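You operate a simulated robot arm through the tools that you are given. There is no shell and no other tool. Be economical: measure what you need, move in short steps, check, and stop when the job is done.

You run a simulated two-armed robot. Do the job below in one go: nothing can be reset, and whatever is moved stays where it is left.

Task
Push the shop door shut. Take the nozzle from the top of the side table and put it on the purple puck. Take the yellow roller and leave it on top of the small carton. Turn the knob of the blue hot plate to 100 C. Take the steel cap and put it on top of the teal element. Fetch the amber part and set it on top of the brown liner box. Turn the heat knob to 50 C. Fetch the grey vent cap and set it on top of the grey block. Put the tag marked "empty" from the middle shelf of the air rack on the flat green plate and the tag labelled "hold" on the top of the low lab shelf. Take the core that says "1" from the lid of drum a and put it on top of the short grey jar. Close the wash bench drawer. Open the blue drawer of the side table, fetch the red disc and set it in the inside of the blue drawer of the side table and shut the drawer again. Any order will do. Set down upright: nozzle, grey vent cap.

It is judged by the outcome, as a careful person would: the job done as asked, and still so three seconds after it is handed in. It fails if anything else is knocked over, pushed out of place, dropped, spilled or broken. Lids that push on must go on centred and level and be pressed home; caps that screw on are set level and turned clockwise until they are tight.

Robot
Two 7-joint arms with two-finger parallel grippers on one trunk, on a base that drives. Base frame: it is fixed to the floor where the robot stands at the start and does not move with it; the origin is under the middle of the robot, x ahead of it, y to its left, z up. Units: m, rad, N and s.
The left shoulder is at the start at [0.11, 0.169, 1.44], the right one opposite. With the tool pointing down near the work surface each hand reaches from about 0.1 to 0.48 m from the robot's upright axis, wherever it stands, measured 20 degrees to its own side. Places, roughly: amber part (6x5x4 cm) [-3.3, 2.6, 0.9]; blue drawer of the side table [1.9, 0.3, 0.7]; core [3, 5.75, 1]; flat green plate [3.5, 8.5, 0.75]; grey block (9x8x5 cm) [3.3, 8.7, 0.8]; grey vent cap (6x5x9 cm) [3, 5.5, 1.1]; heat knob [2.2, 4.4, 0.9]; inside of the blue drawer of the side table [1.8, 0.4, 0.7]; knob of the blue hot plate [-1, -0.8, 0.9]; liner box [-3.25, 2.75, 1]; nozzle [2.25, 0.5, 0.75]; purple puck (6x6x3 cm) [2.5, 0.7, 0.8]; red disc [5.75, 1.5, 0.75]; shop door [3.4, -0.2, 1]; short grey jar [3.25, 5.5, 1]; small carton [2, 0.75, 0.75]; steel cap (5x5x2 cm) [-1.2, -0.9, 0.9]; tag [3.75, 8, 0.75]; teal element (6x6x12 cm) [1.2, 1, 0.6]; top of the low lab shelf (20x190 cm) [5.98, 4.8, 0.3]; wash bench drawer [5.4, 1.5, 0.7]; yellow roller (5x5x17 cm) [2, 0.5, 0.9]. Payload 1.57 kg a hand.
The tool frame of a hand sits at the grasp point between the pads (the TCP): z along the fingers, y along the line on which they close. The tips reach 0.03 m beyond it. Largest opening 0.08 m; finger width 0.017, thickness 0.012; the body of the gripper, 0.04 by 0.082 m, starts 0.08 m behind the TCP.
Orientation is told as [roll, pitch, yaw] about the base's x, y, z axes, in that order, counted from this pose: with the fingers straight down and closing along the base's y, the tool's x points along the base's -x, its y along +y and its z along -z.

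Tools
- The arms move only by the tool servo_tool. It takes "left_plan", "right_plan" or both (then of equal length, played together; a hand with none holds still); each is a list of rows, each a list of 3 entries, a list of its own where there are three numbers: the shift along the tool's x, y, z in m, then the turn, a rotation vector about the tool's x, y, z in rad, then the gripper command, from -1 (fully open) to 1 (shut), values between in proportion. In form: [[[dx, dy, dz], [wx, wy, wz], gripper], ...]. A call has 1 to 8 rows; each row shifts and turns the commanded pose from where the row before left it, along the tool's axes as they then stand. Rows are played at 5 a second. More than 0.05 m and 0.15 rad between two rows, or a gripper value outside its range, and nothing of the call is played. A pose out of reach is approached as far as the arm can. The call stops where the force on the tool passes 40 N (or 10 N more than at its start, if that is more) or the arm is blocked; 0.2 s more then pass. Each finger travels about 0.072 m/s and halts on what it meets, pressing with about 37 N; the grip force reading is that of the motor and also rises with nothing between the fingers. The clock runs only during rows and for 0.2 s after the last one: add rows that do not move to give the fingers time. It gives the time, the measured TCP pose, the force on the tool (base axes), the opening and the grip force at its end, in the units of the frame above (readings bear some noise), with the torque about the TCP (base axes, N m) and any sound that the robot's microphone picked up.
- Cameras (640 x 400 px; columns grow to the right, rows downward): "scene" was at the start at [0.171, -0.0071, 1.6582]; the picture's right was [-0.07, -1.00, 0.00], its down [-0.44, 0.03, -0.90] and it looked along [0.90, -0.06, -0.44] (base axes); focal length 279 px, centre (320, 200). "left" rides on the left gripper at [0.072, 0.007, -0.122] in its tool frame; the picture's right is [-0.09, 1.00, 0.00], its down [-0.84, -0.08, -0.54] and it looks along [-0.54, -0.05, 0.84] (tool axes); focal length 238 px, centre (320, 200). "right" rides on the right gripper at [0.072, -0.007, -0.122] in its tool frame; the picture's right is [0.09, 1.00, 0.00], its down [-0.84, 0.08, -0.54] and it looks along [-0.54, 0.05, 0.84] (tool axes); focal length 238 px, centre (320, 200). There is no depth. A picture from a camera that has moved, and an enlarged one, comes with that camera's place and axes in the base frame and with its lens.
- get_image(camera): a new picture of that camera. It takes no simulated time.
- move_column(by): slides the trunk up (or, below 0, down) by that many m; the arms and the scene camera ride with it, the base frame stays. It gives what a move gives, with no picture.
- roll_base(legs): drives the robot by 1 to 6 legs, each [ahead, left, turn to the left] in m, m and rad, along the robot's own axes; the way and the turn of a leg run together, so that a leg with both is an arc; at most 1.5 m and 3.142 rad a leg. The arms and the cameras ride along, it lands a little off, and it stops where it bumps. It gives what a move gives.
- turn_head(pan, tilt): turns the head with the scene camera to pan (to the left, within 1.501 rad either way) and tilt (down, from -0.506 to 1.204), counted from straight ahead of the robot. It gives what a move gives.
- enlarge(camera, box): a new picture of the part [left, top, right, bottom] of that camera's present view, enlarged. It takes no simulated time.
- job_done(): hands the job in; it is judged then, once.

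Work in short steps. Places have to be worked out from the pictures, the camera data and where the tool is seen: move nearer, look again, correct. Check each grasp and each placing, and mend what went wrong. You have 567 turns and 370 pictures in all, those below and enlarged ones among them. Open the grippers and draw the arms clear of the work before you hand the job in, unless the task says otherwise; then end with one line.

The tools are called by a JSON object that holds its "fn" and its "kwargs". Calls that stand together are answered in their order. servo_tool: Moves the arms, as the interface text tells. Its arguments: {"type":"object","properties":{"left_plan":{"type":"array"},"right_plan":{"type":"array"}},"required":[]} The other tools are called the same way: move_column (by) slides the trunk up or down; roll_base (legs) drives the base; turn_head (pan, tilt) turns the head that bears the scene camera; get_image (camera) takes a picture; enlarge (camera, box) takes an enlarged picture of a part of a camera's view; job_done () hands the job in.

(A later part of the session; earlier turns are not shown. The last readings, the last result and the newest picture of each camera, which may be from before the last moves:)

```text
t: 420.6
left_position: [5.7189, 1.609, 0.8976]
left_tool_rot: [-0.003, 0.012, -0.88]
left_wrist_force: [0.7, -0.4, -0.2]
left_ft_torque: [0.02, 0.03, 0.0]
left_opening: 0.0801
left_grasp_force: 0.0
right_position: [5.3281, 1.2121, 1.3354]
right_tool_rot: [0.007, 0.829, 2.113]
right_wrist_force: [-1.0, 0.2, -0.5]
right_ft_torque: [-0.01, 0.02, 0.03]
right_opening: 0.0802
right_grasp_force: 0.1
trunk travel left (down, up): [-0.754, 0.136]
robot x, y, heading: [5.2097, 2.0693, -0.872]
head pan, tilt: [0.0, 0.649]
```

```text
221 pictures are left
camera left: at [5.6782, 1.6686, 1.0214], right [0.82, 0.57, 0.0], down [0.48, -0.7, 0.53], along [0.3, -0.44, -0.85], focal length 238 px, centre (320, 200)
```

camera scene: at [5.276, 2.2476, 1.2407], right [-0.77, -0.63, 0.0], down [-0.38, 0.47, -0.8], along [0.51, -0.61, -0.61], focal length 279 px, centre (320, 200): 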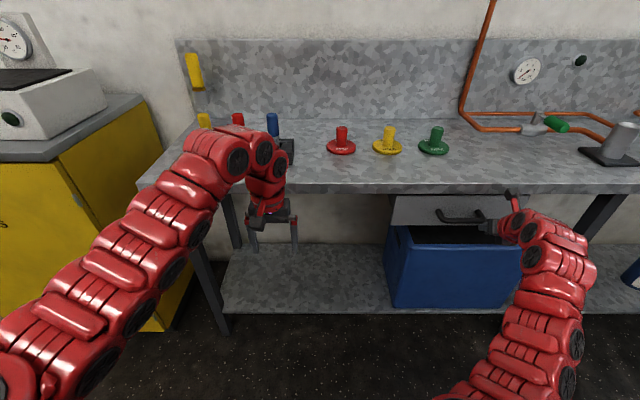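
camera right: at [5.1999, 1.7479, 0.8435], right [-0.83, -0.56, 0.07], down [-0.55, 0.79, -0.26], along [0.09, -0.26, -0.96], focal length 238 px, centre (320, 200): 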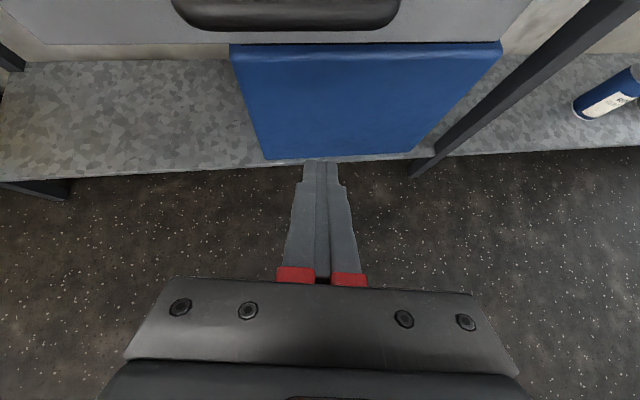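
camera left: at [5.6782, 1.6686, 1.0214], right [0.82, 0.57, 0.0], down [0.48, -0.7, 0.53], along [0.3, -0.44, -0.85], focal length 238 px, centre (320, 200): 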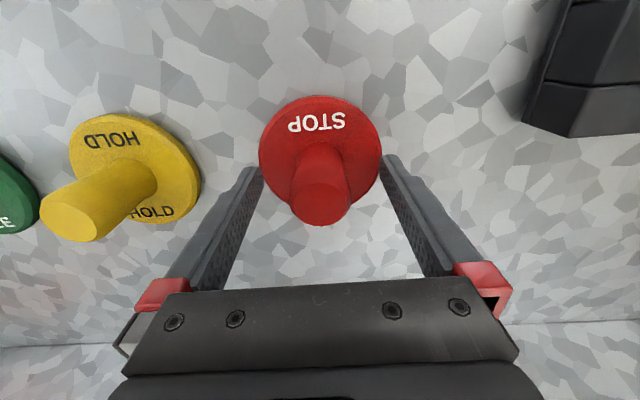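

{"fn": "servo_tool", "kwargs": {"left_plan": [[[0, 0, 0.004], [0, 0, 0], -0.4], [[0, 0, 0], [0, 0, 0], 0.2], [[0, 0, 0], [0, 0, 0], 0.6], [[0, 0, 0], [0, 0, 0], 0.6], [[0, 0, 0], [0, 0, 0], 0.6], [[0, 0, 0], [0, 0, 0], 0.6]]}}

{"fn": "servo_tool", "kwargs": {"left_plan": [[[0, 0, -0.03], [0, 0, 0], 0.6], [[0, 0, -0.045], [0, 0, 0], 0.6], [[0, 0, -0.045], [0, 0, 0], 0.6], [[0, 0, -0.045], [0, 0, 0], 0.6], [[0, 0, 0], [0, 0, 0], 0.6]]}}

{"fn": "get_image", "kwargs": {"camera": "left"}}

```text
t: 422.0
left_position: [5.7174, 1.61, 0.8947]
left_tool_rot: [-0.001, 0.015, -0.878]
left_wrist_force: [0.4, 0.6, -0.4]
left_ft_torque: [-0.02, 0.05, 0.01]
left_opening: 0.033
left_grasp_force: 36.7
right_position: [5.3285, 1.2104, 1.3345]
right_tool_rot: [0.004, 0.829, 2.112]
right_wrist_force: [0.1, -0.5, 0.4]
right_ft_torque: [0.01, -0.02, 0.04]
right_opening: 0.0799
right_grasp_force: 0.0
trunk travel left (down, up): [-0.754, 0.136]
robot x, y, heading: [5.2104, 2.0728, -0.867]
head pan, tilt: [0.0, 0.649]
```

```text
t: 423.2
left_position: [5.7186, 1.6097, 1.0568]
left_tool_rot: [-0.001, 0.016, -0.877]
left_wrist_force: [0.1, 0.0, -0.5]
left_ft_torque: [0.05, -0.03, 0.03]
left_opening: 0.0328
left_grasp_force: 36.9
right_position: [5.3289, 1.2104, 1.3337]
right_tool_rot: [0.004, 0.829, 2.114]
right_wrist_force: [0.4, -0.3, 0.0]
right_ft_torque: [0.0, 0.01, 0.03]
right_opening: 0.0801
right_grasp_force: 0.1
trunk travel left (down, up): [-0.754, 0.136]
robot x, y, heading: [5.2133, 2.0727, -0.878]
head pan, tilt: [0.0, 0.649]
```

```text
220 pictures are left
camera left: at [5.6788, 1.6677, 1.1815], right [0.82, 0.57, 0.0], down [0.48, -0.7, 0.53], along [0.3, -0.44, -0.85], focal length 238 px, centre (320, 200)
```

left: 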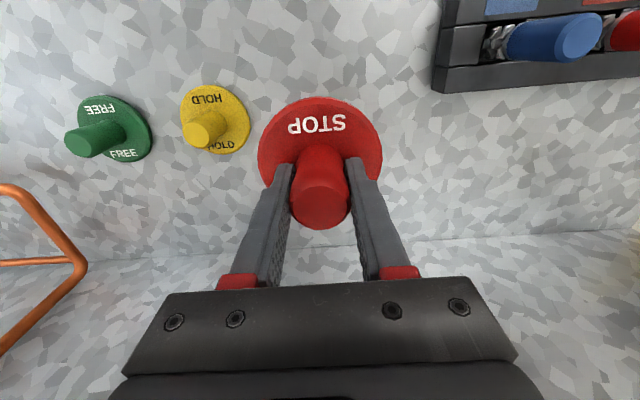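

Disc held. I back away from the bench and turn toward the side table aisle.

{"fn": "roll_base", "kwargs": {"legs": [[-0.45, 0, 0], [0, 0, -1.55]]}}

{"fn": "turn_head", "kwargs": {"pan": 0, "tilt": 0.5}}

{"fn": "get_image", "kwargs": {"camera": "scene"}}

```text
t: 429.7
left_position: [4.4665, 1.9074, 1.0578]
left_tool_rot: [-0.003, 0.016, -2.424]
left_wrist_force: [-0.6, 0.0, -1.4]
left_ft_torque: [0.0, -0.03, 0.01]
left_opening: 0.0329
left_grasp_force: 37.3
right_position: [4.0617, 2.2899, 1.3341]
right_tool_rot: [0.007, 0.829, 0.565]
right_wrist_force: [-0.3, 0.1, -0.5]
right_ft_torque: [0.01, 0.0, 0.03]
right_opening: 0.08
right_grasp_force: 0.0
trunk travel left (down, up): [-0.754, 0.136]
robot x, y, heading: [4.9185, 2.4249, -2.428]
head pan, tilt: [0.0, 0.649]
```

```text
t: 430.4
left_position: [4.4678, 1.9071, 1.0581]
left_tool_rot: [-0.001, 0.015, -2.426]
left_wrist_force: [-0.6, -0.1, -0.9]
left_ft_torque: [0.0, -0.02, -0.01]
left_opening: 0.0333
left_grasp_force: 36.6
right_position: [4.061, 2.29, 1.3336]
right_tool_rot: [0.005, 0.83, 0.566]
right_wrist_force: [0.1, 0.3, 0.2]
right_ft_torque: [0.02, -0.02, -0.01]
right_opening: 0.0799
right_grasp_force: 0.1
trunk travel left (down, up): [-0.754, 0.136]
robot x, y, heading: [4.9153, 2.4254, -2.424]
head pan, tilt: [0.0, 0.499]
```

```text
219 pictures are left
camera scene: at [4.7876, 2.3118, 1.6542], right [-0.66, 0.75, 0.0], down [0.36, 0.32, -0.88], along [-0.66, -0.58, -0.48], focal length 279 px, centre (320, 200)
```

scene: 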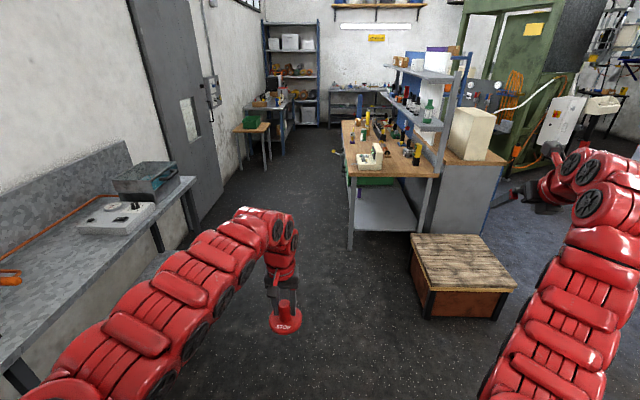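

The aisle to the side table is clear and the door stands shut. I drive down it.

{"fn": "roll_base", "kwargs": {"legs": [[0.6, 0.3, 0], [1.15, 0, 0], [1.3, 0.1, 0], [0.5, 0.17, 0]]}}

{"fn": "roll_base", "kwargs": {"legs": [[0, 0, -1.58]]}}

{"fn": "turn_head", "kwargs": {"pan": 0, "tilt": 0.7}}

{"fn": "get_image", "kwargs": {"camera": "scene"}}

```text
t: 448.3
left_position: [2.1447, -0.8068, 1.0586]
left_tool_rot: [-0.002, 0.014, -2.452]
left_wrist_force: [0.0, -1.5, -1.1]
left_ft_torque: [0.0, -0.04, 0.0]
left_opening: 0.0318
left_grasp_force: 37.1
right_position: [1.7494, -0.4133, 1.3353]
right_tool_rot: [0.005, 0.828, 0.54]
right_wrist_force: [0.3, 1.1, -0.5]
right_ft_torque: [0.02, -0.03, 0.01]
right_opening: 0.08
right_grasp_force: 0.1
trunk travel left (down, up): [-0.754, 0.136]
robot x, y, heading: [2.6073, -0.3036, -2.449]
head pan, tilt: [0.0, 0.499]
```

```text
t: 452.6
left_position: [2.1079, 0.1672, 1.0588]
left_tool_rot: [-0.002, 0.013, 2.253]
left_wrist_force: [1.0, -0.3, -1.7]
left_ft_torque: [0.01, -0.01, -0.01]
left_opening: 0.0319
left_grasp_force: 37.1
right_position: [2.5022, 0.5608, 1.3354]
right_tool_rot: [0.004, 0.828, -1.037]
right_wrist_force: [-0.7, 0.5, -0.2]
right_ft_torque: [-0.01, -0.03, 0.0]
right_opening: 0.0799
right_grasp_force: 0.0
trunk travel left (down, up): [-0.754, 0.136]
robot x, y, heading: [2.6076, -0.2978, 2.256]
head pan, tilt: [0.0, 0.499]
```

```text
t: 453.3
left_position: [2.108, 0.1685, 1.0585]
left_tool_rot: [-0.002, 0.014, 2.254]
left_wrist_force: [0.0, 1.1, -1.6]
left_ft_torque: [-0.06, 0.02, 0.02]
left_opening: 0.0319
left_grasp_force: 36.9
right_position: [2.5027, 0.5605, 1.3344]
right_tool_rot: [0.005, 0.827, -1.041]
right_wrist_force: [-0.7, -0.1, -0.4]
right_ft_torque: [0.01, 0.03, -0.02]
right_opening: 0.0798
right_grasp_force: 0.0
trunk travel left (down, up): [-0.754, 0.136]
robot x, y, heading: [2.6084, -0.2991, 2.252]
head pan, tilt: [0.0, 0.7]
```

```text
218 pictures are left
camera scene: at [2.5036, -0.1729, 1.6366], right [0.77, 0.63, 0.0], down [0.41, -0.5, -0.77], along [-0.48, 0.59, -0.64], focal length 279 px, centre (320, 200)
```

scene: 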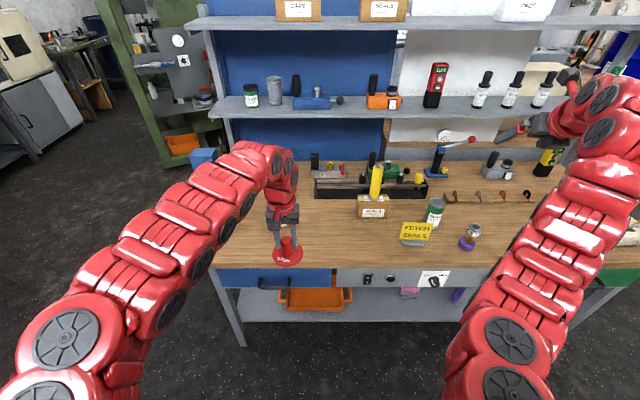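

Table items are intact. I orient the right hand horizontal with the fingers closing vertically, to grip the drawer handle.

{"fn": "servo_tool", "kwargs": {"right_plan": [[[0, 0, 0], [0, 0.14, 0], -1], [[0, 0, 0], [0, 0.14, 0], -1], [[0, 0, 0], [0, 0.14, 0], -1], [[0, 0, 0], [0, 0.14, 0], -1], [[0, 0, 0], [0, 0, 0.15], -1], [[0, 0, 0], [0, 0, 0.15], -1], [[0, 0, 0], [0, 0, 0.15], -1], [[0, 0, 0], [0, 0, 0.15], -1]]}}

{"fn": "servo_tool", "kwargs": {"right_plan": [[[0, 0, 0], [0, 0, 0.15], -1], [[0, 0, 0], [0, 0, 0.15], -1], [[0, 0, 0], [0, 0, 0.15], -1], [[0, 0, 0], [0, 0, 0.15], -1], [[0, 0, 0], [0, 0, 0.15], -1], [[0, 0, 0], [0, 0, 0.15], -1], [[0, 0, 0], [0, 0, 0.07], -1], [[0, 0, 0], [0, 0, 0], -1]]}}

{"fn": "get_image", "kwargs": {"camera": "right"}}

```text
t: 455.1
left_position: [2.1085, 0.1656, 1.0577]
left_tool_rot: [-0.002, 0.016, 2.253]
left_wrist_force: [-0.8, 0.4, -0.6]
left_ft_torque: [-0.04, 0.05, 0.01]
left_opening: 0.0321
left_grasp_force: 36.8
right_position: [2.5028, 0.5599, 1.3342]
right_tool_rot: [-1.254, 0.949, -2.356]
right_wrist_force: [0.7, 0.2, 0.0]
right_ft_torque: [0.01, -0.01, -0.02]
right_opening: 0.08
right_grasp_force: 0.1
trunk travel left (down, up): [-0.754, 0.136]
robot x, y, heading: [2.6092, -0.2999, 2.253]
head pan, tilt: [0.0, 0.7]
```

```text
t: 456.9
left_position: [2.1076, 0.1668, 1.0575]
left_tool_rot: [-0.004, 0.014, 2.254]
left_wrist_force: [-0.4, 0.6, -1.1]
left_ft_torque: [-0.01, 0.0, 0.0]
left_opening: 0.0316
left_grasp_force: 36.7
right_position: [2.5023, 0.5601, 1.3344]
right_tool_rot: [-1.389, 0.003, -2.615]
right_wrist_force: [0.2, -0.1, 0.3]
right_ft_torque: [0.02, 0.01, -0.04]
right_opening: 0.0798
right_grasp_force: 0.0
trunk travel left (down, up): [-0.754, 0.136]
robot x, y, heading: [2.6093, -0.2976, 2.26]
head pan, tilt: [0.0, 0.7]
```

```text
217 pictures are left
camera right: at [2.6258, 0.4946, 1.3627], right [0.17, -0.11, -0.98], down [-0.45, -0.89, 0.02], along [-0.88, 0.43, -0.2], focal length 238 px, centre (320, 200)
```

right: 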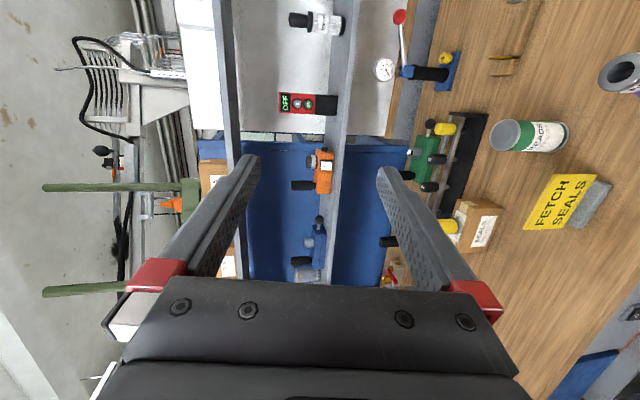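

The hand is now horizontal. I reposition: step left and back, turn slightly left so the handle is ahead of the right arm, then lower the trunk.

{"fn": "roll_base", "kwargs": {"legs": [[-0.08, 0.2, 0], [0, 0, 0.22]]}}

{"fn": "move_column", "kwargs": {"by": -0.35}}

{"fn": "get_image", "kwargs": {"camera": "scene"}}

```text
t: 459.3
left_position: [1.9139, -0.1401, 1.0586]
left_tool_rot: [-0.002, 0.015, 2.474]
left_wrist_force: [0.8, 0.0, -1.8]
left_ft_torque: [0.03, -0.03, -0.01]
left_opening: 0.0317
left_grasp_force: 37.3
right_position: [2.2136, 0.3292, 1.334]
right_tool_rot: [-1.387, 0.006, -2.395]
right_wrist_force: [-0.3, 0.0, 0.4]
right_ft_torque: [-0.02, -0.01, 0.0]
right_opening: 0.0802
right_grasp_force: 0.2
trunk travel left (down, up): [-0.754, 0.136]
robot x, y, heading: [2.5073, -0.4882, 2.473]
head pan, tilt: [0.0, 0.7]
```

```text
t: 462.8
left_position: [1.9133, -0.1408, 0.7079]
left_tool_rot: [-0.002, 0.015, 2.472]
left_wrist_force: [-0.7, -0.1, -1.8]
left_ft_torque: [0.02, -0.02, -0.01]
left_opening: 0.0319
left_grasp_force: 37.3
right_position: [2.2132, 0.3285, 0.9836]
right_tool_rot: [-1.39, 0.005, -2.394]
right_wrist_force: [-1.0, -0.2, -0.1]
right_ft_torque: [0.02, 0.0, 0.01]
right_opening: 0.0801
right_grasp_force: 0.0
trunk travel left (down, up): [-0.404, 0.486]
robot x, y, heading: [2.5042, -0.4874, 2.468]
head pan, tilt: [0.0, 0.7]
```

```text
216 pictures are left
camera scene: at [2.3734, -0.3859, 1.2866], right [0.62, 0.78, 0.0], down [0.51, -0.4, -0.76], along [-0.6, 0.47, -0.64], focal length 279 px, centre (320, 200)
```

scene: 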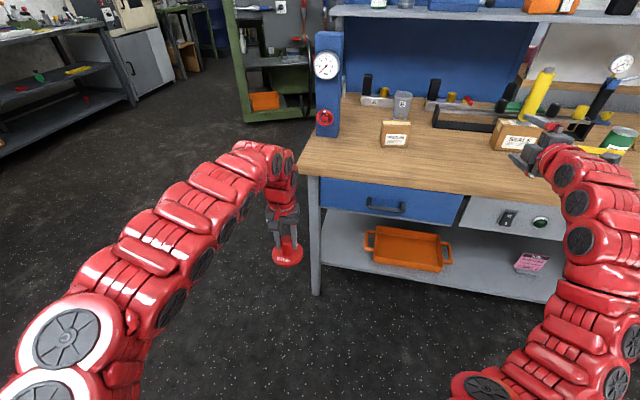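

The handle is at about (1.98, 0.19, 0.70). I move the right hand left over open air, then down in front of the handle.

{"fn": "servo_tool", "kwargs": {"right_plan": [[[-0.0435, 0, 0], [0, 0, 0], -1], [[-0.0435, 0, 0], [0, 0, 0], -1], [[-0.0435, 0, 0], [0, 0, 0], -1], [[-0.0435, 0, 0], [0, 0, 0], -1], [[-0.0435, 0, 0], [0, 0, 0], -1], [[-0.0435, 0, 0], [0, 0, 0], -1], [[0, 0, 0], [0, 0, 0], -1]]}}

{"fn": "get_image", "kwargs": {"camera": "scene"}}

```text
t: 464.4
left_position: [1.9144, -0.1397, 0.708]
left_tool_rot: [0.0, 0.013, 2.469]
left_wrist_force: [0.0, 0.1, -3.1]
left_ft_torque: [0.0, -0.01, 0.02]
left_opening: 0.0319
left_grasp_force: 36.8
right_position: [2.0224, 0.1539, 0.9828]
right_tool_rot: [-1.388, 0.004, -2.395]
right_wrist_force: [-1.0, 0.3, 0.4]
right_ft_torque: [0.01, -0.02, 0.03]
right_opening: 0.0801
right_grasp_force: 0.0
trunk travel left (down, up): [-0.404, 0.486]
robot x, y, heading: [2.505, -0.4896, 2.473]
head pan, tilt: [0.0, 0.7]
```

```text
215 pictures are left
camera scene: at [2.3736, -0.3855, 1.2865], right [0.62, 0.78, 0.0], down [0.51, -0.4, -0.76], along [-0.6, 0.47, -0.64], focal length 279 px, centre (320, 200)
```

scene: 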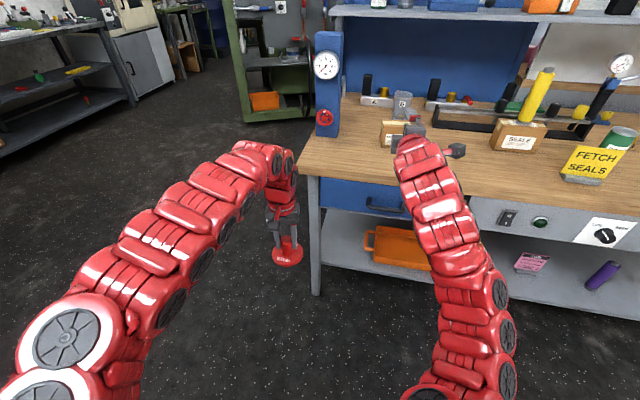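

{"fn": "servo_tool", "kwargs": {"right_plan": [[[0, 0.044, -0.004], [0, 0, 0], -1], [[0, 0.044, -0.004], [0, 0, 0], -1], [[0, 0.044, -0.004], [0, 0, 0], -1], [[0, 0.044, -0.004], [0, 0, 0], -1], [[0, 0.044, 0], [0, 0, 0], -1], [[0, 0.03, 0], [0, 0, 0], -1], [[0, 0, 0], [0, 0, 0], -1]]}}

{"fn": "get_image", "kwargs": {"camera": "scene"}}

{"fn": "get_image", "kwargs": {"camera": "right"}}

```text
t: 466.0
left_position: [1.9129, -0.1407, 0.7076]
left_tool_rot: [-0.001, 0.015, 2.471]
left_wrist_force: [0.9, 0.9, -2.2]
left_ft_torque: [0.0, -0.01, -0.02]
left_opening: 0.0317
left_grasp_force: 37.5
right_position: [2.0829, 0.1187, 0.7747]
right_tool_rot: [-1.375, 0.004, -2.391]
right_wrist_force: [0.5, 0.2, -0.3]
right_ft_torque: [-0.02, 0.02, -0.01]
right_opening: 0.0799
right_grasp_force: 0.1
right hand out of reach, approached as far as the arm can: row 5, 6
trunk travel left (down, up): [-0.404, 0.486]
robot x, y, heading: [2.5033, -0.4913, 2.472]
head pan, tilt: [0.0, 0.7]
```

```text
214 pictures are left
camera scene: at [2.3729, -0.386, 1.2865], right [0.62, 0.79, 0.0], down [0.51, -0.4, -0.76], along [-0.6, 0.47, -0.64], focal length 279 px, centre (320, 200)
```

scene: 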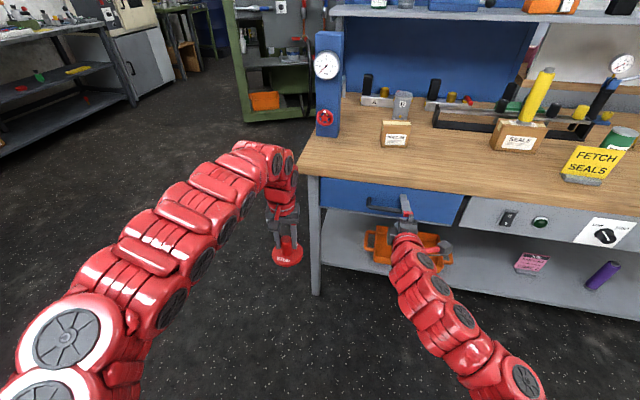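

```text
213 pictures are left
camera right: at [2.2178, 0.0824, 0.8052], right [0.2, -0.08, -0.98], down [-0.24, -0.97, 0.03], along [-0.95, 0.23, -0.22], focal length 238 px, centre (320, 200)
```

right: 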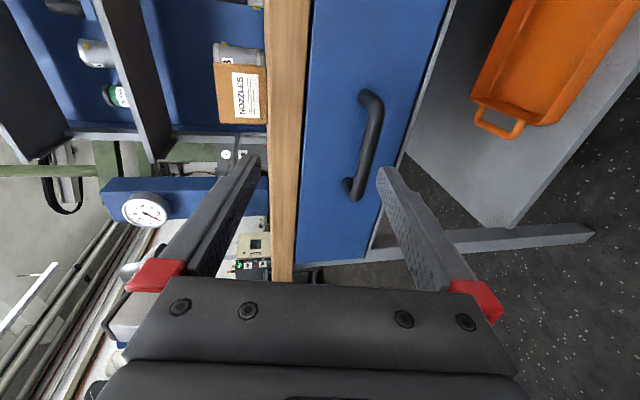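

The handle is about 11 cm ahead. I lower the trunk 5 cm and advance along the fingers to straddle it.

{"fn": "move_column", "kwargs": {"by": -0.05}}

{"fn": "servo_tool", "kwargs": {"right_plan": [[[-0.01, 0, 0.04], [0, 0, 0], -1], [[0, 0, 0.04], [0, 0, 0], -1], [[0, 0, 0], [0, 0, 0], -1]]}}

{"fn": "get_image", "kwargs": {"camera": "right"}}

{"fn": "enlarge", "kwargs": {"camera": "scene", "box": [320, 160, 480, 260]}}

```text
t: 466.9
left_position: [1.913, -0.1401, 0.6585]
left_tool_rot: [-0.002, 0.015, 2.472]
left_wrist_force: [-0.2, 0.3, -1.3]
left_ft_torque: [-0.04, -0.01, 0.02]
left_opening: 0.0319
left_grasp_force: 36.7
right_position: [2.0831, 0.1196, 0.725]
right_tool_rot: [-1.373, 0.006, -2.391]
right_wrist_force: [0.7, 0.4, 1.2]
right_ft_torque: [-0.02, 0.0, 0.01]
right_opening: 0.0799
right_grasp_force: 0.1
trunk travel left (down, up): [-0.354, 0.536]
robot x, y, heading: [2.501, -0.4853, 2.476]
head pan, tilt: [0.0, 0.7]
```

```text
t: 467.7
left_position: [1.913, -0.1401, 0.6586]
left_tool_rot: [0.0, 0.013, 2.472]
left_wrist_force: [0.5, -0.2, -1.3]
left_ft_torque: [0.04, 0.02, -0.01]
left_opening: 0.032
left_grasp_force: 36.8
right_position: [2.0228, 0.1706, 0.7068]
right_tool_rot: [-1.367, 0.005, -2.388]
right_wrist_force: [0.2, 0.7, 0.7]
right_ft_torque: [0.02, 0.05, 0.0]
right_opening: 0.0799
right_grasp_force: 0.1
trunk travel left (down, up): [-0.354, 0.536]
robot x, y, heading: [2.5043, -0.4882, 2.474]
head pan, tilt: [0.0, 0.7]
```

```text
212 pictures are left
camera right: at [2.1581, 0.1348, 0.739], right [0.21, -0.08, -0.97], down [-0.24, -0.97, 0.03], along [-0.95, 0.22, -0.22], focal length 238 px, centre (320, 200)
```

right: 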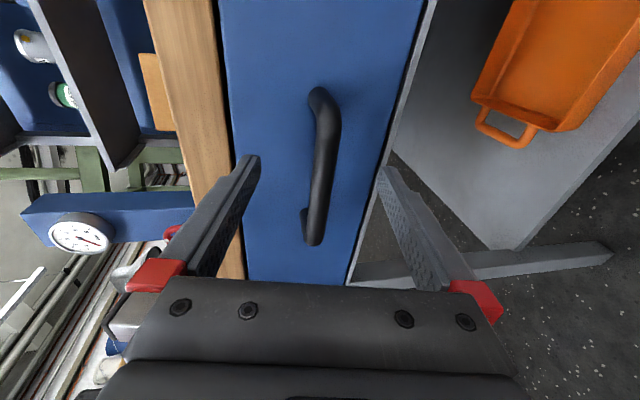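

```text
4.00 times, centred on (400, 210) of scene
camera zoom: at [2.3735, -0.386, 1.2365], right [0.62, 0.78, 0.0], down [0.51, -0.4, -0.76], along [-0.6, 0.47, -0.64], focal length 1116 px, centre (0, 160)
```

zoom: 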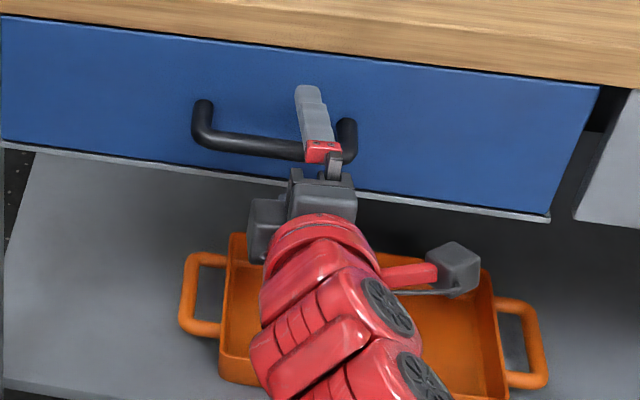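

The fingers straddle the bar. I shift left 2.5 cm, advance 1.5 cm and close.

{"fn": "servo_tool", "kwargs": {"right_plan": [[[-0.025, 0, 0.0], [0, 0, 0], -1], [[0, 0, 0.014], [0, 0, 0], -1], [[0, 0, 0], [0, 0, 0], -0.3], [[0, 0, 0], [0, 0, 0], 0.4], [[0, 0, 0], [0, 0, 0], 0.9], [[0, 0, 0], [0, 0, 0], 0.9], [[0, 0, 0], [0, 0, 0], 0.9], [[0, 0, 0], [0, 0, 0], 0.9]]}}

{"fn": "get_image", "kwargs": {"camera": "right"}}

```text
t: 469.5
left_position: [1.9105, -0.1391, 0.6565]
left_tool_rot: [-0.003, 0.017, 2.472]
left_wrist_force: [-0.7, 0.8, -2.5]
left_ft_torque: [-0.02, 0.0, -0.02]
left_opening: 0.0319
left_grasp_force: 37.0
right_position: [2.0038, 0.1714, 0.7122]
right_tool_rot: [-1.367, 0.004, -2.39]
right_wrist_force: [11.0, -15.4, -30.8]
right_ft_torque: [-0.72, -0.34, -0.18]
right_opening: 0.0344
right_grasp_force: 17.3
right hand out of reach, approached as far as the arm can: row 1
trunk travel left (down, up): [-0.354, 0.536]
robot x, y, heading: [2.5044, -0.4878, 2.469]
head pan, tilt: [0.0, 0.7]
```

```text
210 pictures are left
camera right: at [2.1394, 0.1347, 0.7441], right [0.21, -0.08, -0.97], down [-0.24, -0.97, 0.03], along [-0.95, 0.23, -0.22], focal length 238 px, centre (320, 200)
```

right: 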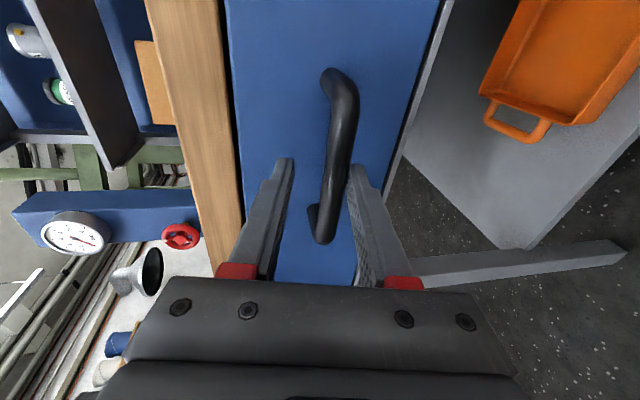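

The bar sits low in the grip; I lower the trunk 1.2 cm and close fully.

{"fn": "move_column", "kwargs": {"by": -0.012}}

{"fn": "servo_tool", "kwargs": {"right_plan": [[[0, 0, 0], [0, 0, 0], 0.9], [[0, 0, 0], [0, 0, 0], 0.9], [[0, 0, 0], [0, 0, 0], 0.9]]}}

{"fn": "get_image", "kwargs": {"camera": "right"}}

```text
t: 470.1
left_position: [1.9128, -0.1394, 0.6443]
left_tool_rot: [-0.001, 0.017, 2.472]
left_wrist_force: [-0.5, 0.4, -2.2]
left_ft_torque: [0.02, 0.0, 0.0]
left_opening: 0.0321
left_grasp_force: 37.1
right_position: [2.0047, 0.1731, 0.7042]
right_tool_rot: [-1.371, 0.006, -2.389]
right_wrist_force: [3.6, -4.8, -15.2]
right_ft_torque: [-0.29, 0.0, 0.1]
right_opening: 0.0183
right_grasp_force: 7.8
trunk travel left (down, up): [-0.342, 0.548]
robot x, y, heading: [2.5034, -0.4914, 2.472]
head pan, tilt: [0.0, 0.7]
```

```text
t: 470.9
left_position: [1.9126, -0.1387, 0.6454]
left_tool_rot: [-0.001, 0.014, 2.471]
left_wrist_force: [0.6, 0.2, -2.2]
left_ft_torque: [0.01, -0.01, 0.0]
left_opening: 0.0317
left_grasp_force: 37.6
right_position: [2.0047, 0.1714, 0.7035]
right_tool_rot: [-1.369, 0.006, -2.389]
right_wrist_force: [0.8, -0.4, -13.0]
right_ft_torque: [-0.33, 0.14, -0.03]
right_opening: 0.016
right_grasp_force: 22.1
trunk travel left (down, up): [-0.342, 0.548]
robot x, y, heading: [2.5016, -0.4861, 2.475]
head pan, tilt: [0.0, 0.7]
```

```text
209 pictures are left
camera right: at [2.1395, 0.1348, 0.734], right [0.21, -0.08, -0.98], down [-0.24, -0.97, 0.03], along [-0.95, 0.23, -0.22], focal length 238 px, centre (320, 200)
```

right: 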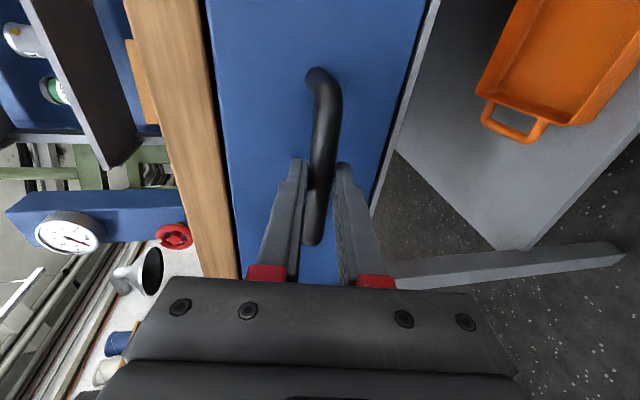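

Firm grip on the bar. I pull with the arm first, about 12 cm.

{"fn": "servo_tool", "kwargs": {"right_plan": [[[-0.001, 0.006, -0.029], [0, 0, 0], 0.9], [[-0.001, 0.006, -0.029], [0, 0, 0], 0.9], [[-0.001, 0.006, -0.029], [0, 0, 0], 0.9], [[-0.001, 0.006, -0.029], [0, 0, 0], 0.9], [[0, 0, 0], [0, 0, 0], 0.9]]}}

{"fn": "get_image", "kwargs": {"camera": "scene"}}

```text
t: 472.1
left_position: [1.913, -0.1398, 0.6454]
left_tool_rot: [-0.004, 0.017, 2.472]
left_wrist_force: [0.3, 0.2, -1.7]
left_ft_torque: [0.0, -0.01, -0.02]
left_opening: 0.032
left_grasp_force: 37.0
right_position: [2.005, 0.1708, 0.7027]
right_tool_rot: [-1.371, 0.006, -2.39]
right_wrist_force: [0.3, 1.6, -10.7]
right_ft_torque: [-0.41, 0.31, -0.05]
right_opening: 0.0156
right_grasp_force: 31.8
right hand out of reach, approached as far as the arm can: row 1, 2, 3, 4
trunk travel left (down, up): [-0.342, 0.548]
robot x, y, heading: [2.5002, -0.4898, 2.476]
head pan, tilt: [0.0, 0.7]
```

```text
208 pictures are left
camera scene: at [2.3725, -0.3847, 1.2243], right [0.62, 0.78, 0.0], down [0.51, -0.4, -0.76], along [-0.6, 0.47, -0.65], focal length 279 px, centre (320, 200)
```

scene: 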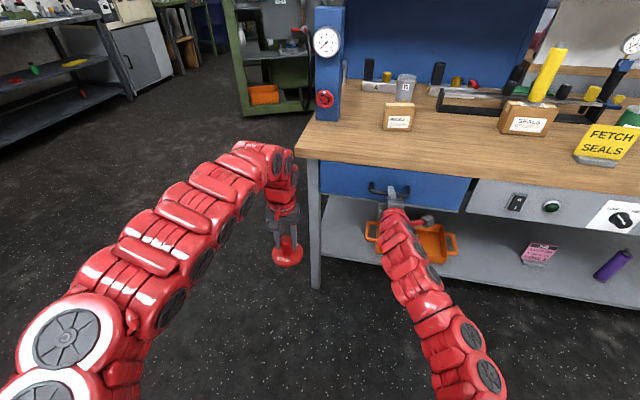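

The arm cannot retract further here, so I'll pull with the base. First I look back-left to see the clearance to the bin table.

{"fn": "turn_head", "kwargs": {"pan": 1.5, "tilt": 0.6}}

{"fn": "get_image", "kwargs": {"camera": "scene"}}

```text
t: 473.7
left_position: [1.912, -0.141, 0.6451]
left_tool_rot: [-0.002, 0.016, 2.472]
left_wrist_force: [-0.3, 0.8, -1.1]
left_ft_torque: [-0.01, -0.02, -0.01]
left_opening: 0.0318
left_grasp_force: 36.7
right_position: [2.0048, 0.1712, 0.702]
right_tool_rot: [-1.37, 0.006, -2.39]
right_wrist_force: [1.1, 0.5, -9.2]
right_ft_torque: [-0.37, 0.26, -0.15]
right_opening: 0.0156
right_grasp_force: 31.5
trunk travel left (down, up): [-0.342, 0.548]
robot x, y, heading: [2.5055, -0.4845, 2.471]
head pan, tilt: [1.499, 0.6]
```

```text
207 pictures are left
camera scene: at [2.3797, -0.5027, 1.2331], right [-0.74, 0.67, 0.0], down [0.38, 0.42, -0.83], along [-0.56, -0.61, -0.56], focal length 279 px, centre (320, 200)
```

scene: 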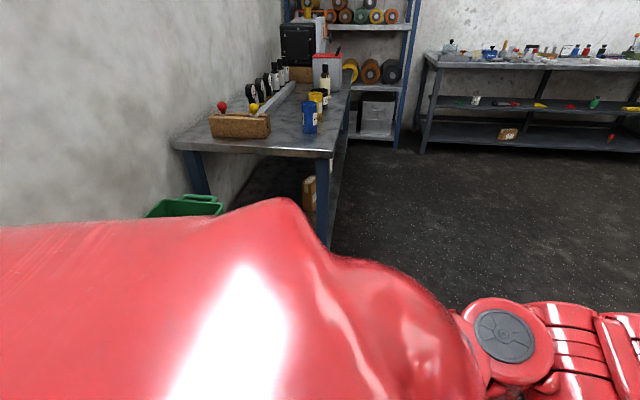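

The bin table is far enough. Pull the drawer by driving back 0.2 m along the drawer axis.

{"fn": "turn_head", "kwargs": {"pan": -0.1, "tilt": 0.75}}

{"fn": "roll_base", "kwargs": {"legs": [[-0.1, 0.019, 0], [-0.098, 0.019, 0]]}}

{"fn": "get_image", "kwargs": {"camera": "scene"}}

```text
t: 475.4
left_position: [1.913, -0.1398, 0.6448]
left_tool_rot: [-0.002, 0.016, 2.471]
left_wrist_force: [-0.1, -0.3, -1.3]
left_ft_torque: [0.03, -0.03, 0.04]
left_opening: 0.032
left_grasp_force: 37.2
right_position: [2.005, 0.1709, 0.7029]
right_tool_rot: [-1.372, 0.006, -2.389]
right_wrist_force: [1.7, 0.5, -9.4]
right_ft_torque: [-0.43, 0.32, -0.09]
right_opening: 0.0157
right_grasp_force: 31.3
trunk travel left (down, up): [-0.342, 0.548]
robot x, y, heading: [2.5037, -0.4888, 2.477]
head pan, tilt: [-0.099, 0.75]
```

```text
t: 477.3
left_position: [2.0445, -0.2952, 0.6446]
left_tool_rot: [-0.004, 0.017, 2.471]
left_wrist_force: [0.4, 0.5, -1.3]
left_ft_torque: [-0.02, 0.03, -0.01]
left_opening: 0.0319
left_grasp_force: 37.4
right_position: [2.1364, 0.0158, 0.7026]
right_tool_rot: [-1.371, 0.006, -2.385]
right_wrist_force: [-16.6, -15.0, -11.5]
right_ft_torque: [-0.55, 0.32, 0.14]
right_opening: 0.0159
right_grasp_force: 31.4
trunk travel left (down, up): [-0.342, 0.548]
robot x, y, heading: [2.6369, -0.6434, 2.472]
head pan, tilt: [-0.099, 0.75]
```

```text
206 pictures are left
camera scene: at [2.5108, -0.5352, 1.22], right [0.69, 0.72, 0.0], down [0.49, -0.47, -0.73], along [-0.53, 0.51, -0.68], focal length 279 px, centre (320, 200)
```

scene: 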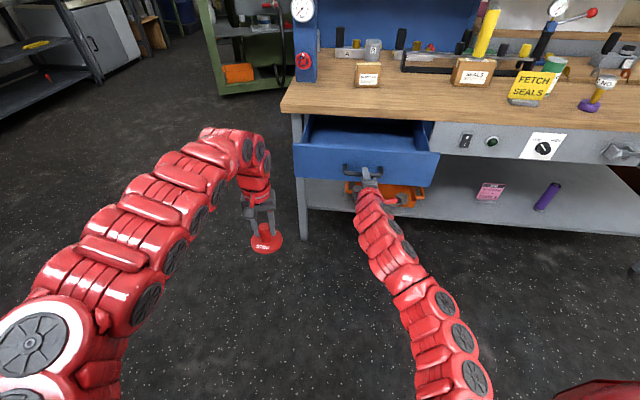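

The drawer is open 20 cm. I release the handle and back the hand off.

{"fn": "servo_tool", "kwargs": {"right_plan": [[[0, 0, 0], [0, 0, 0], 0], [[0, 0, 0], [0, 0, 0], -1], [[0, 0, 0], [0, 0, 0], -1], [[0, 0, 0], [0, 0, 0], -1], [[0, 0, 0], [0, 0, 0], -1]]}}

{"fn": "roll_base", "kwargs": {"legs": [[-0.08, 0, 0]]}}

{"fn": "move_column", "kwargs": {"by": 0.3}}

{"fn": "get_image", "kwargs": {"camera": "scene"}}

```text
t: 478.5
left_position: [2.0466, -0.2934, 0.6457]
left_tool_rot: [-0.001, 0.015, 2.471]
left_wrist_force: [-0.4, 0.8, -1.4]
left_ft_torque: [-0.02, -0.02, 0.04]
left_opening: 0.0321
left_grasp_force: 37.0
right_position: [2.1363, 0.0145, 0.7041]
right_tool_rot: [-1.371, 0.003, -2.386]
right_wrist_force: [0.0, -0.4, 0.4]
right_ft_torque: [0.0, 0.0, -0.01]
right_opening: 0.0801
right_grasp_force: 0.0
trunk travel left (down, up): [-0.342, 0.548]
robot x, y, heading: [2.6348, -0.6423, 2.477]
head pan, tilt: [-0.099, 0.75]
```

```text
t: 479.5
left_position: [2.1081, -0.3441, 0.6461]
left_tool_rot: [-0.001, 0.013, 2.471]
left_wrist_force: [-0.3, -1.0, -1.8]
left_ft_torque: [0.04, 0.01, 0.01]
left_opening: 0.0318
left_grasp_force: 37.2
right_position: [2.1999, -0.0343, 0.7037]
right_tool_rot: [-1.373, 0.003, -2.386]
right_wrist_force: [-0.5, 0.1, 0.2]
right_ft_torque: [-0.01, 0.0, -0.01]
right_opening: 0.0797
right_grasp_force: 0.1
trunk travel left (down, up): [-0.342, 0.548]
robot x, y, heading: [2.7013, -0.6888, 2.472]
head pan, tilt: [-0.099, 0.75]
```

```text
t: 482.5
left_position: [2.1086, -0.3432, 0.9462]
left_tool_rot: [0.0, 0.015, 2.47]
left_wrist_force: [0.1, -0.4, -0.9]
left_ft_torque: [0.0, -0.01, -0.04]
left_opening: 0.0319
left_grasp_force: 37.0
right_position: [2.1979, -0.0338, 1.0037]
right_tool_rot: [-1.371, 0.004, -2.385]
right_wrist_force: [0.2, -0.1, -0.3]
right_ft_torque: [0.01, 0.0, 0.03]
right_opening: 0.0797
right_grasp_force: 0.1
trunk travel left (down, up): [-0.642, 0.248]
robot x, y, heading: [2.6997, -0.6884, 2.472]
head pan, tilt: [-0.099, 0.75]
```

```text
205 pictures are left
camera scene: at [2.5752, -0.5839, 1.5202], right [0.69, 0.72, 0.0], down [0.49, -0.47, -0.73], along [-0.53, 0.51, -0.68], focal length 279 px, centre (320, 200)
```

scene: 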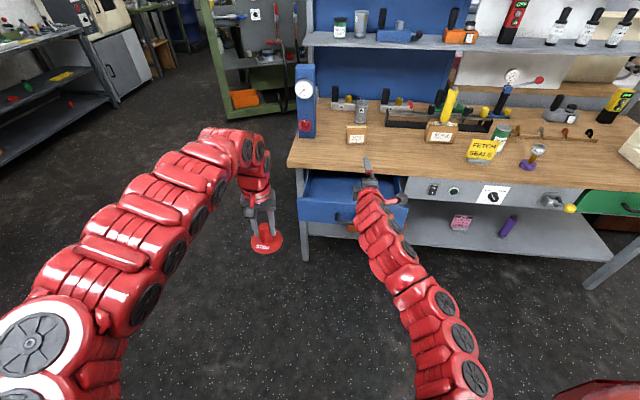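

I raise the right hand a bit and drive so the disc is above the open drawer.

{"fn": "servo_tool", "kwargs": {"right_plan": [[[0, -0.04, 0], [0, 0, 0], -1], [[0, -0.04, 0], [0, 0, 0], -1], [[0, -0.04, 0], [0, 0, 0], -1], [[0, 0, 0], [0, 0, 0], -1]]}}

{"fn": "roll_base", "kwargs": {"legs": [[0, -0.32, 0], [0.33, 0, 0]]}}

{"fn": "get_image", "kwargs": {"camera": "left"}}

{"fn": "get_image", "kwargs": {"camera": "scene"}}

```text
t: 483.5
left_position: [2.1077, -0.3446, 0.9461]
left_tool_rot: [-0.002, 0.013, 2.471]
left_wrist_force: [0.0, 0.1, -2.0]
left_ft_torque: [-0.01, -0.01, 0.0]
left_opening: 0.032
left_grasp_force: 36.9
right_position: [2.1828, -0.0174, 1.1218]
right_tool_rot: [-1.37, 0.005, -2.388]
right_wrist_force: [-0.2, -0.4, -0.5]
right_ft_torque: [-0.01, 0.03, 0.0]
right_opening: 0.0802
right_grasp_force: 0.0
trunk travel left (down, up): [-0.642, 0.248]
robot x, y, heading: [2.7021, -0.6874, 2.48]
head pan, tilt: [-0.099, 0.75]
```

```text
t: 487.4
left_position: [2.0451, 0.1054, 0.9464]
left_tool_rot: [-0.002, 0.015, 2.476]
left_wrist_force: [-0.4, 0.1, -0.9]
left_ft_torque: [-0.01, -0.04, -0.02]
left_opening: 0.0319
left_grasp_force: 37.3
right_position: [2.1181, 0.4321, 1.1225]
right_tool_rot: [-1.37, 0.003, -2.381]
right_wrist_force: [0.0, 0.7, 0.5]
right_ft_torque: [-0.01, 0.0, 0.01]
right_opening: 0.0801
right_grasp_force: 0.0
trunk travel left (down, up): [-0.642, 0.248]
robot x, y, heading: [2.641, -0.2409, 2.487]
head pan, tilt: [-0.099, 0.75]
```

```text
204 pictures are left
camera left: at [2.0959, 0.0571, 1.0694], right [-0.69, -0.73, 0.0], down [-0.62, 0.58, 0.53], along [-0.38, 0.37, -0.85], focal length 238 px, centre (320, 200)
```

left: 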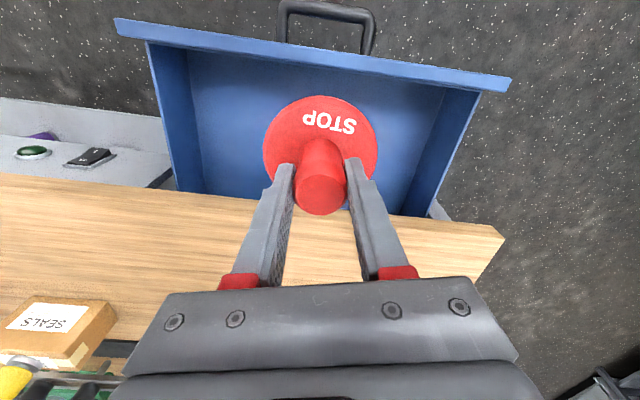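

```text
203 pictures are left
camera scene: at [2.5142, -0.1328, 1.5202], right [0.69, 0.72, 0.0], down [0.49, -0.47, -0.73], along [-0.53, 0.5, -0.68], focal length 279 px, centre (320, 200)
```

scene: 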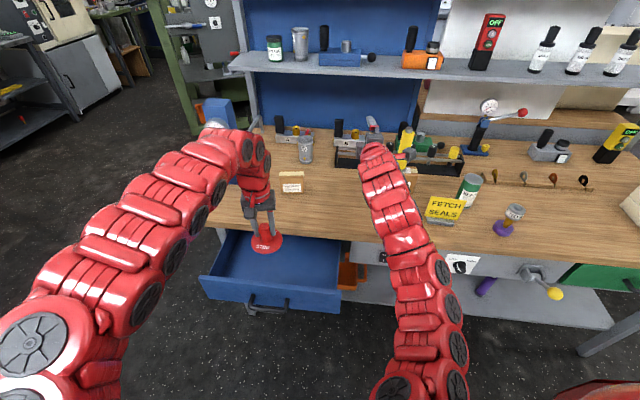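

Disc is right above the open drawer. I shift 2 cm forward and lower it in.

{"fn": "servo_tool", "kwargs": {"left_plan": [[[-0.02, 0, 0.03], [0, 0, 0], 0.6], [[0, 0, 0.045], [0, 0, 0], 0.6], [[0, 0, 0.045], [0, 0, 0], 0.6], [[0, 0, 0.03], [0, 0, 0], 0.6], [[0, 0, 0], [0, 0, 0], 0.6]]}}

{"fn": "get_image", "kwargs": {"camera": "left"}}

```text
t: 488.6
left_position: [2.0325, 0.1161, 0.7961]
left_tool_rot: [-0.002, 0.015, 2.476]
left_wrist_force: [0.1, 0.0, -1.1]
left_ft_torque: [-0.02, -0.06, 0.0]
left_opening: 0.032
left_grasp_force: 36.8
right_position: [2.1184, 0.4308, 1.1224]
right_tool_rot: [-1.372, 0.005, -2.381]
right_wrist_force: [0.4, -0.2, -0.5]
right_ft_torque: [-0.01, 0.03, -0.02]
right_opening: 0.0801
right_grasp_force: 0.1
trunk travel left (down, up): [-0.642, 0.248]
robot x, y, heading: [2.6371, -0.2429, 2.48]
head pan, tilt: [-0.099, 0.75]
```

```text
202 pictures are left
camera left: at [2.083, 0.0686, 0.9193], right [-0.69, -0.73, 0.0], down [-0.62, 0.58, 0.53], along [-0.38, 0.37, -0.85], focal length 238 px, centre (320, 200)
```

left: 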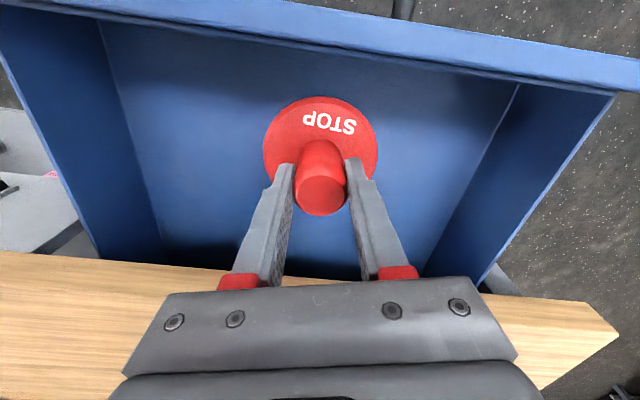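

{"fn": "servo_tool", "kwargs": {"left_plan": [[[0, 0, 0.03], [0, 0, 0], 0.6], [[0, 0, 0.015], [0, 0, 0], 0.6], [[0, 0, 0.01], [0, 0, 0], 0.6], [[0, 0, 0.006], [0, 0, 0], 0.6], [[0, 0, 0.005], [0, 0, 0], 0.6], [[0, 0, 0.005], [0, 0, 0], 0.6], [[0, 0, 0], [0, 0, 0], 0.6]]}}

{"fn": "get_image", "kwargs": {"camera": "left"}}

```text
t: 490.2
left_position: [2.0371, 0.1116, 0.7572]
left_tool_rot: [0.0, 0.013, 2.476]
left_wrist_force: [-0.8, 0.2, -1.7]
left_ft_torque: [0.02, 0.01, 0.0]
left_opening: 0.0321
left_grasp_force: 37.7
left hand out of reach, approached as far as the arm can: row 2, 3, 5
right_position: [2.1189, 0.4319, 1.1215]
right_tool_rot: [-1.369, 0.003, -2.381]
right_wrist_force: [1.0, 0.8, -0.3]
right_ft_torque: [0.01, -0.03, -0.01]
right_opening: 0.0799
right_grasp_force: 0.0
trunk travel left (down, up): [-0.642, 0.248]
robot x, y, heading: [2.6399, -0.238, 2.477]
head pan, tilt: [-0.099, 0.75]
```

```text
201 pictures are left
camera left: at [2.088, 0.0642, 0.8801], right [-0.69, -0.73, 0.0], down [-0.62, 0.58, 0.53], along [-0.38, 0.37, -0.85], focal length 238 px, centre (320, 200)
```

left: 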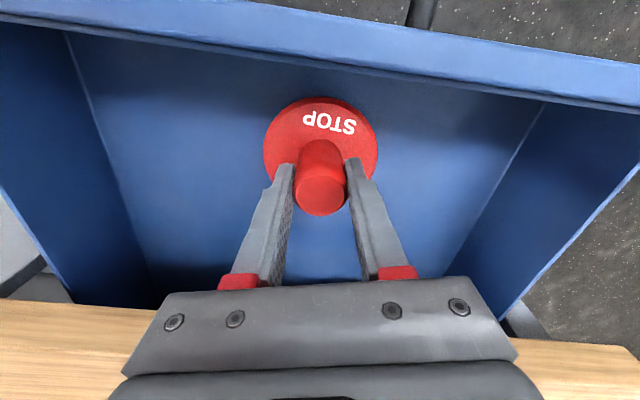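

Arm limit reached; I lower the trunk in small steps to set the disc down.

{"fn": "move_column", "kwargs": {"by": -0.025}}

{"fn": "get_image", "kwargs": {"camera": "left"}}

```text
t: 490.9
left_position: [2.037, 0.1122, 0.7336]
left_tool_rot: [-0.001, 0.014, 2.478]
left_wrist_force: [0.5, 0.6, -2.3]
left_ft_torque: [0.01, -0.01, 0.0]
left_opening: 0.0321
left_grasp_force: 36.7
right_position: [2.1176, 0.4315, 1.097]
right_tool_rot: [-1.372, 0.003, -2.381]
right_wrist_force: [0.1, 0.2, -0.6]
right_ft_torque: [-0.02, 0.03, -0.01]
right_opening: 0.0798
right_grasp_force: 0.1
trunk travel left (down, up): [-0.617, 0.273]
robot x, y, heading: [2.6401, -0.2412, 2.478]
head pan, tilt: [-0.099, 0.75]
```

```text
200 pictures are left
camera left: at [2.0882, 0.064, 0.8554], right [-0.69, -0.73, 0.0], down [-0.62, 0.58, 0.53], along [-0.38, 0.37, -0.85], focal length 238 px, centre (320, 200)
```

left: 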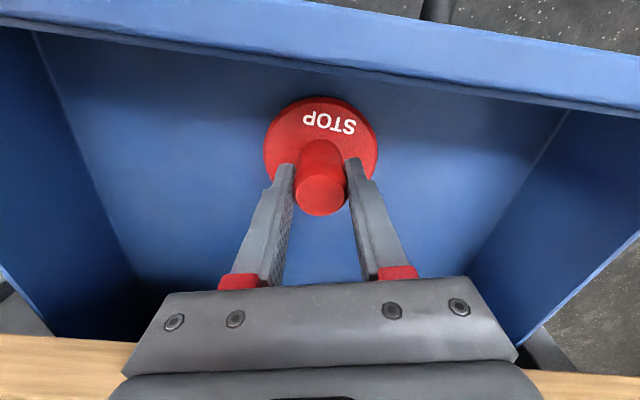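

{"fn": "move_column", "kwargs": {"by": -0.012}}

{"fn": "move_column", "kwargs": {"by": -0.01}}

{"fn": "get_image", "kwargs": {"camera": "left"}}

```text
t: 491.5
left_position: [2.0381, 0.1116, 0.7192]
left_tool_rot: [-0.003, 0.015, 2.477]
left_wrist_force: [-0.3, -0.3, -0.7]
left_ft_torque: [0.0, -0.02, 0.01]
left_opening: 0.032
left_grasp_force: 37.1
right_position: [2.1176, 0.4318, 1.0855]
right_tool_rot: [-1.372, 0.002, -2.38]
right_wrist_force: [-0.7, 0.1, -0.2]
right_ft_torque: [0.0, -0.01, -0.01]
right_opening: 0.0801
right_grasp_force: 0.0
trunk travel left (down, up): [-0.605, 0.285]
robot x, y, heading: [2.6375, -0.2361, 2.483]
head pan, tilt: [-0.099, 0.75]
```

```text
t: 492.1
left_position: [2.0383, 0.1125, 0.7142]
left_tool_rot: [-0.001, 0.008, 2.478]
left_wrist_force: [-0.1, -1.3, 29.6]
left_ft_torque: [-0.05, 0.26, -0.01]
left_opening: 0.0317
left_grasp_force: 37.6
right_position: [2.119, 0.4305, 1.0781]
right_tool_rot: [-1.374, 0.003, -2.381]
right_wrist_force: [-0.8, 0.5, -0.5]
right_ft_torque: [0.01, -0.01, -0.01]
right_opening: 0.0798
right_grasp_force: 0.1
trunk travel left (down, up): [-0.595, 0.295]
robot x, y, heading: [2.6375, -0.238, 2.479]
head pan, tilt: [-0.099, 0.75]
```

```text
199 pictures are left
camera left: at [2.0888, 0.0636, 0.8364], right [-0.69, -0.73, 0.0], down [-0.62, 0.58, 0.54], along [-0.39, 0.37, -0.84], focal length 238 px, centre (320, 200)
```

left: 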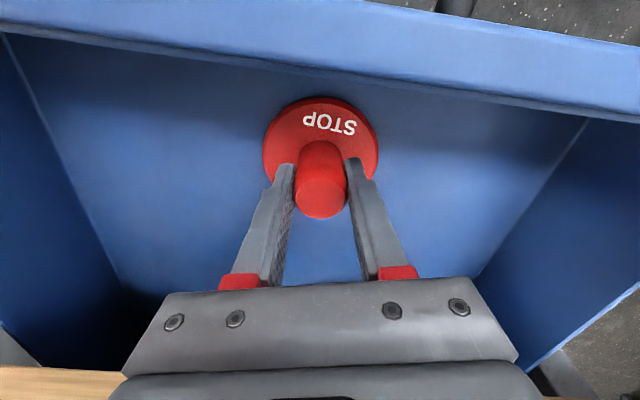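

The disc rests on the drawer floor. I open the left hand and rise with the trunk.

{"fn": "servo_tool", "kwargs": {"left_plan": [[[0, 0, 0], [0, 0, 0], 0.2], [[0, 0, 0], [0, 0, 0], -0.2], [[0, 0, 0], [0, 0, 0], -0.5], [[0, 0, 0], [0, 0, 0], -0.5], [[0, 0, 0], [0, 0, 0], -0.5]]}}

{"fn": "move_column", "kwargs": {"by": 0.15}}

{"fn": "get_image", "kwargs": {"camera": "left"}}

```text
t: 493.3
left_position: [2.0374, 0.1119, 0.7092]
left_tool_rot: [-0.001, 0.015, 2.478]
left_wrist_force: [0.5, -0.2, 0.4]
left_ft_torque: [0.01, 0.01, -0.01]
left_opening: 0.0599
left_grasp_force: 0.2
right_position: [2.1181, 0.4326, 1.0767]
right_tool_rot: [-1.371, 0.005, -2.379]
right_wrist_force: [0.5, 0.2, -0.2]
right_ft_torque: [-0.01, 0.0, -0.01]
right_opening: 0.0799
right_grasp_force: 0.0
trunk travel left (down, up): [-0.595, 0.295]
robot x, y, heading: [2.6366, -0.2417, 2.483]
head pan, tilt: [-0.099, 0.75]
```

```text
t: 495.1
left_position: [2.039, 0.1129, 0.8583]
left_tool_rot: [-0.002, 0.015, 2.475]
left_wrist_force: [0.1, 0.2, 0.0]
left_ft_torque: [0.01, 0.0, 0.0]
left_opening: 0.06
left_grasp_force: 0.1
right_position: [2.1183, 0.4321, 1.225]
right_tool_rot: [-1.369, 0.003, -2.381]
right_wrist_force: [0.6, 1.1, 0.5]
right_ft_torque: [-0.01, 0.0, -0.01]
right_opening: 0.0801
right_grasp_force: 0.1
trunk travel left (down, up): [-0.745, 0.145]
robot x, y, heading: [2.6378, -0.2406, 2.474]
head pan, tilt: [-0.099, 0.75]
```

```text
198 pictures are left
camera left: at [2.0879, 0.0643, 0.983], right [-0.69, -0.73, 0.0], down [-0.62, 0.58, 0.53], along [-0.38, 0.37, -0.85], focal length 238 px, centre (320, 200)
```

left: 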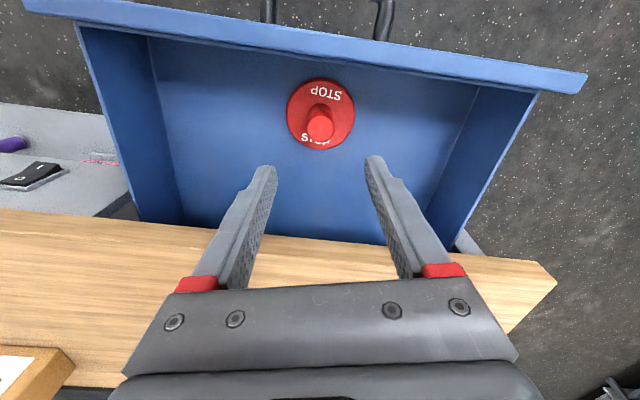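

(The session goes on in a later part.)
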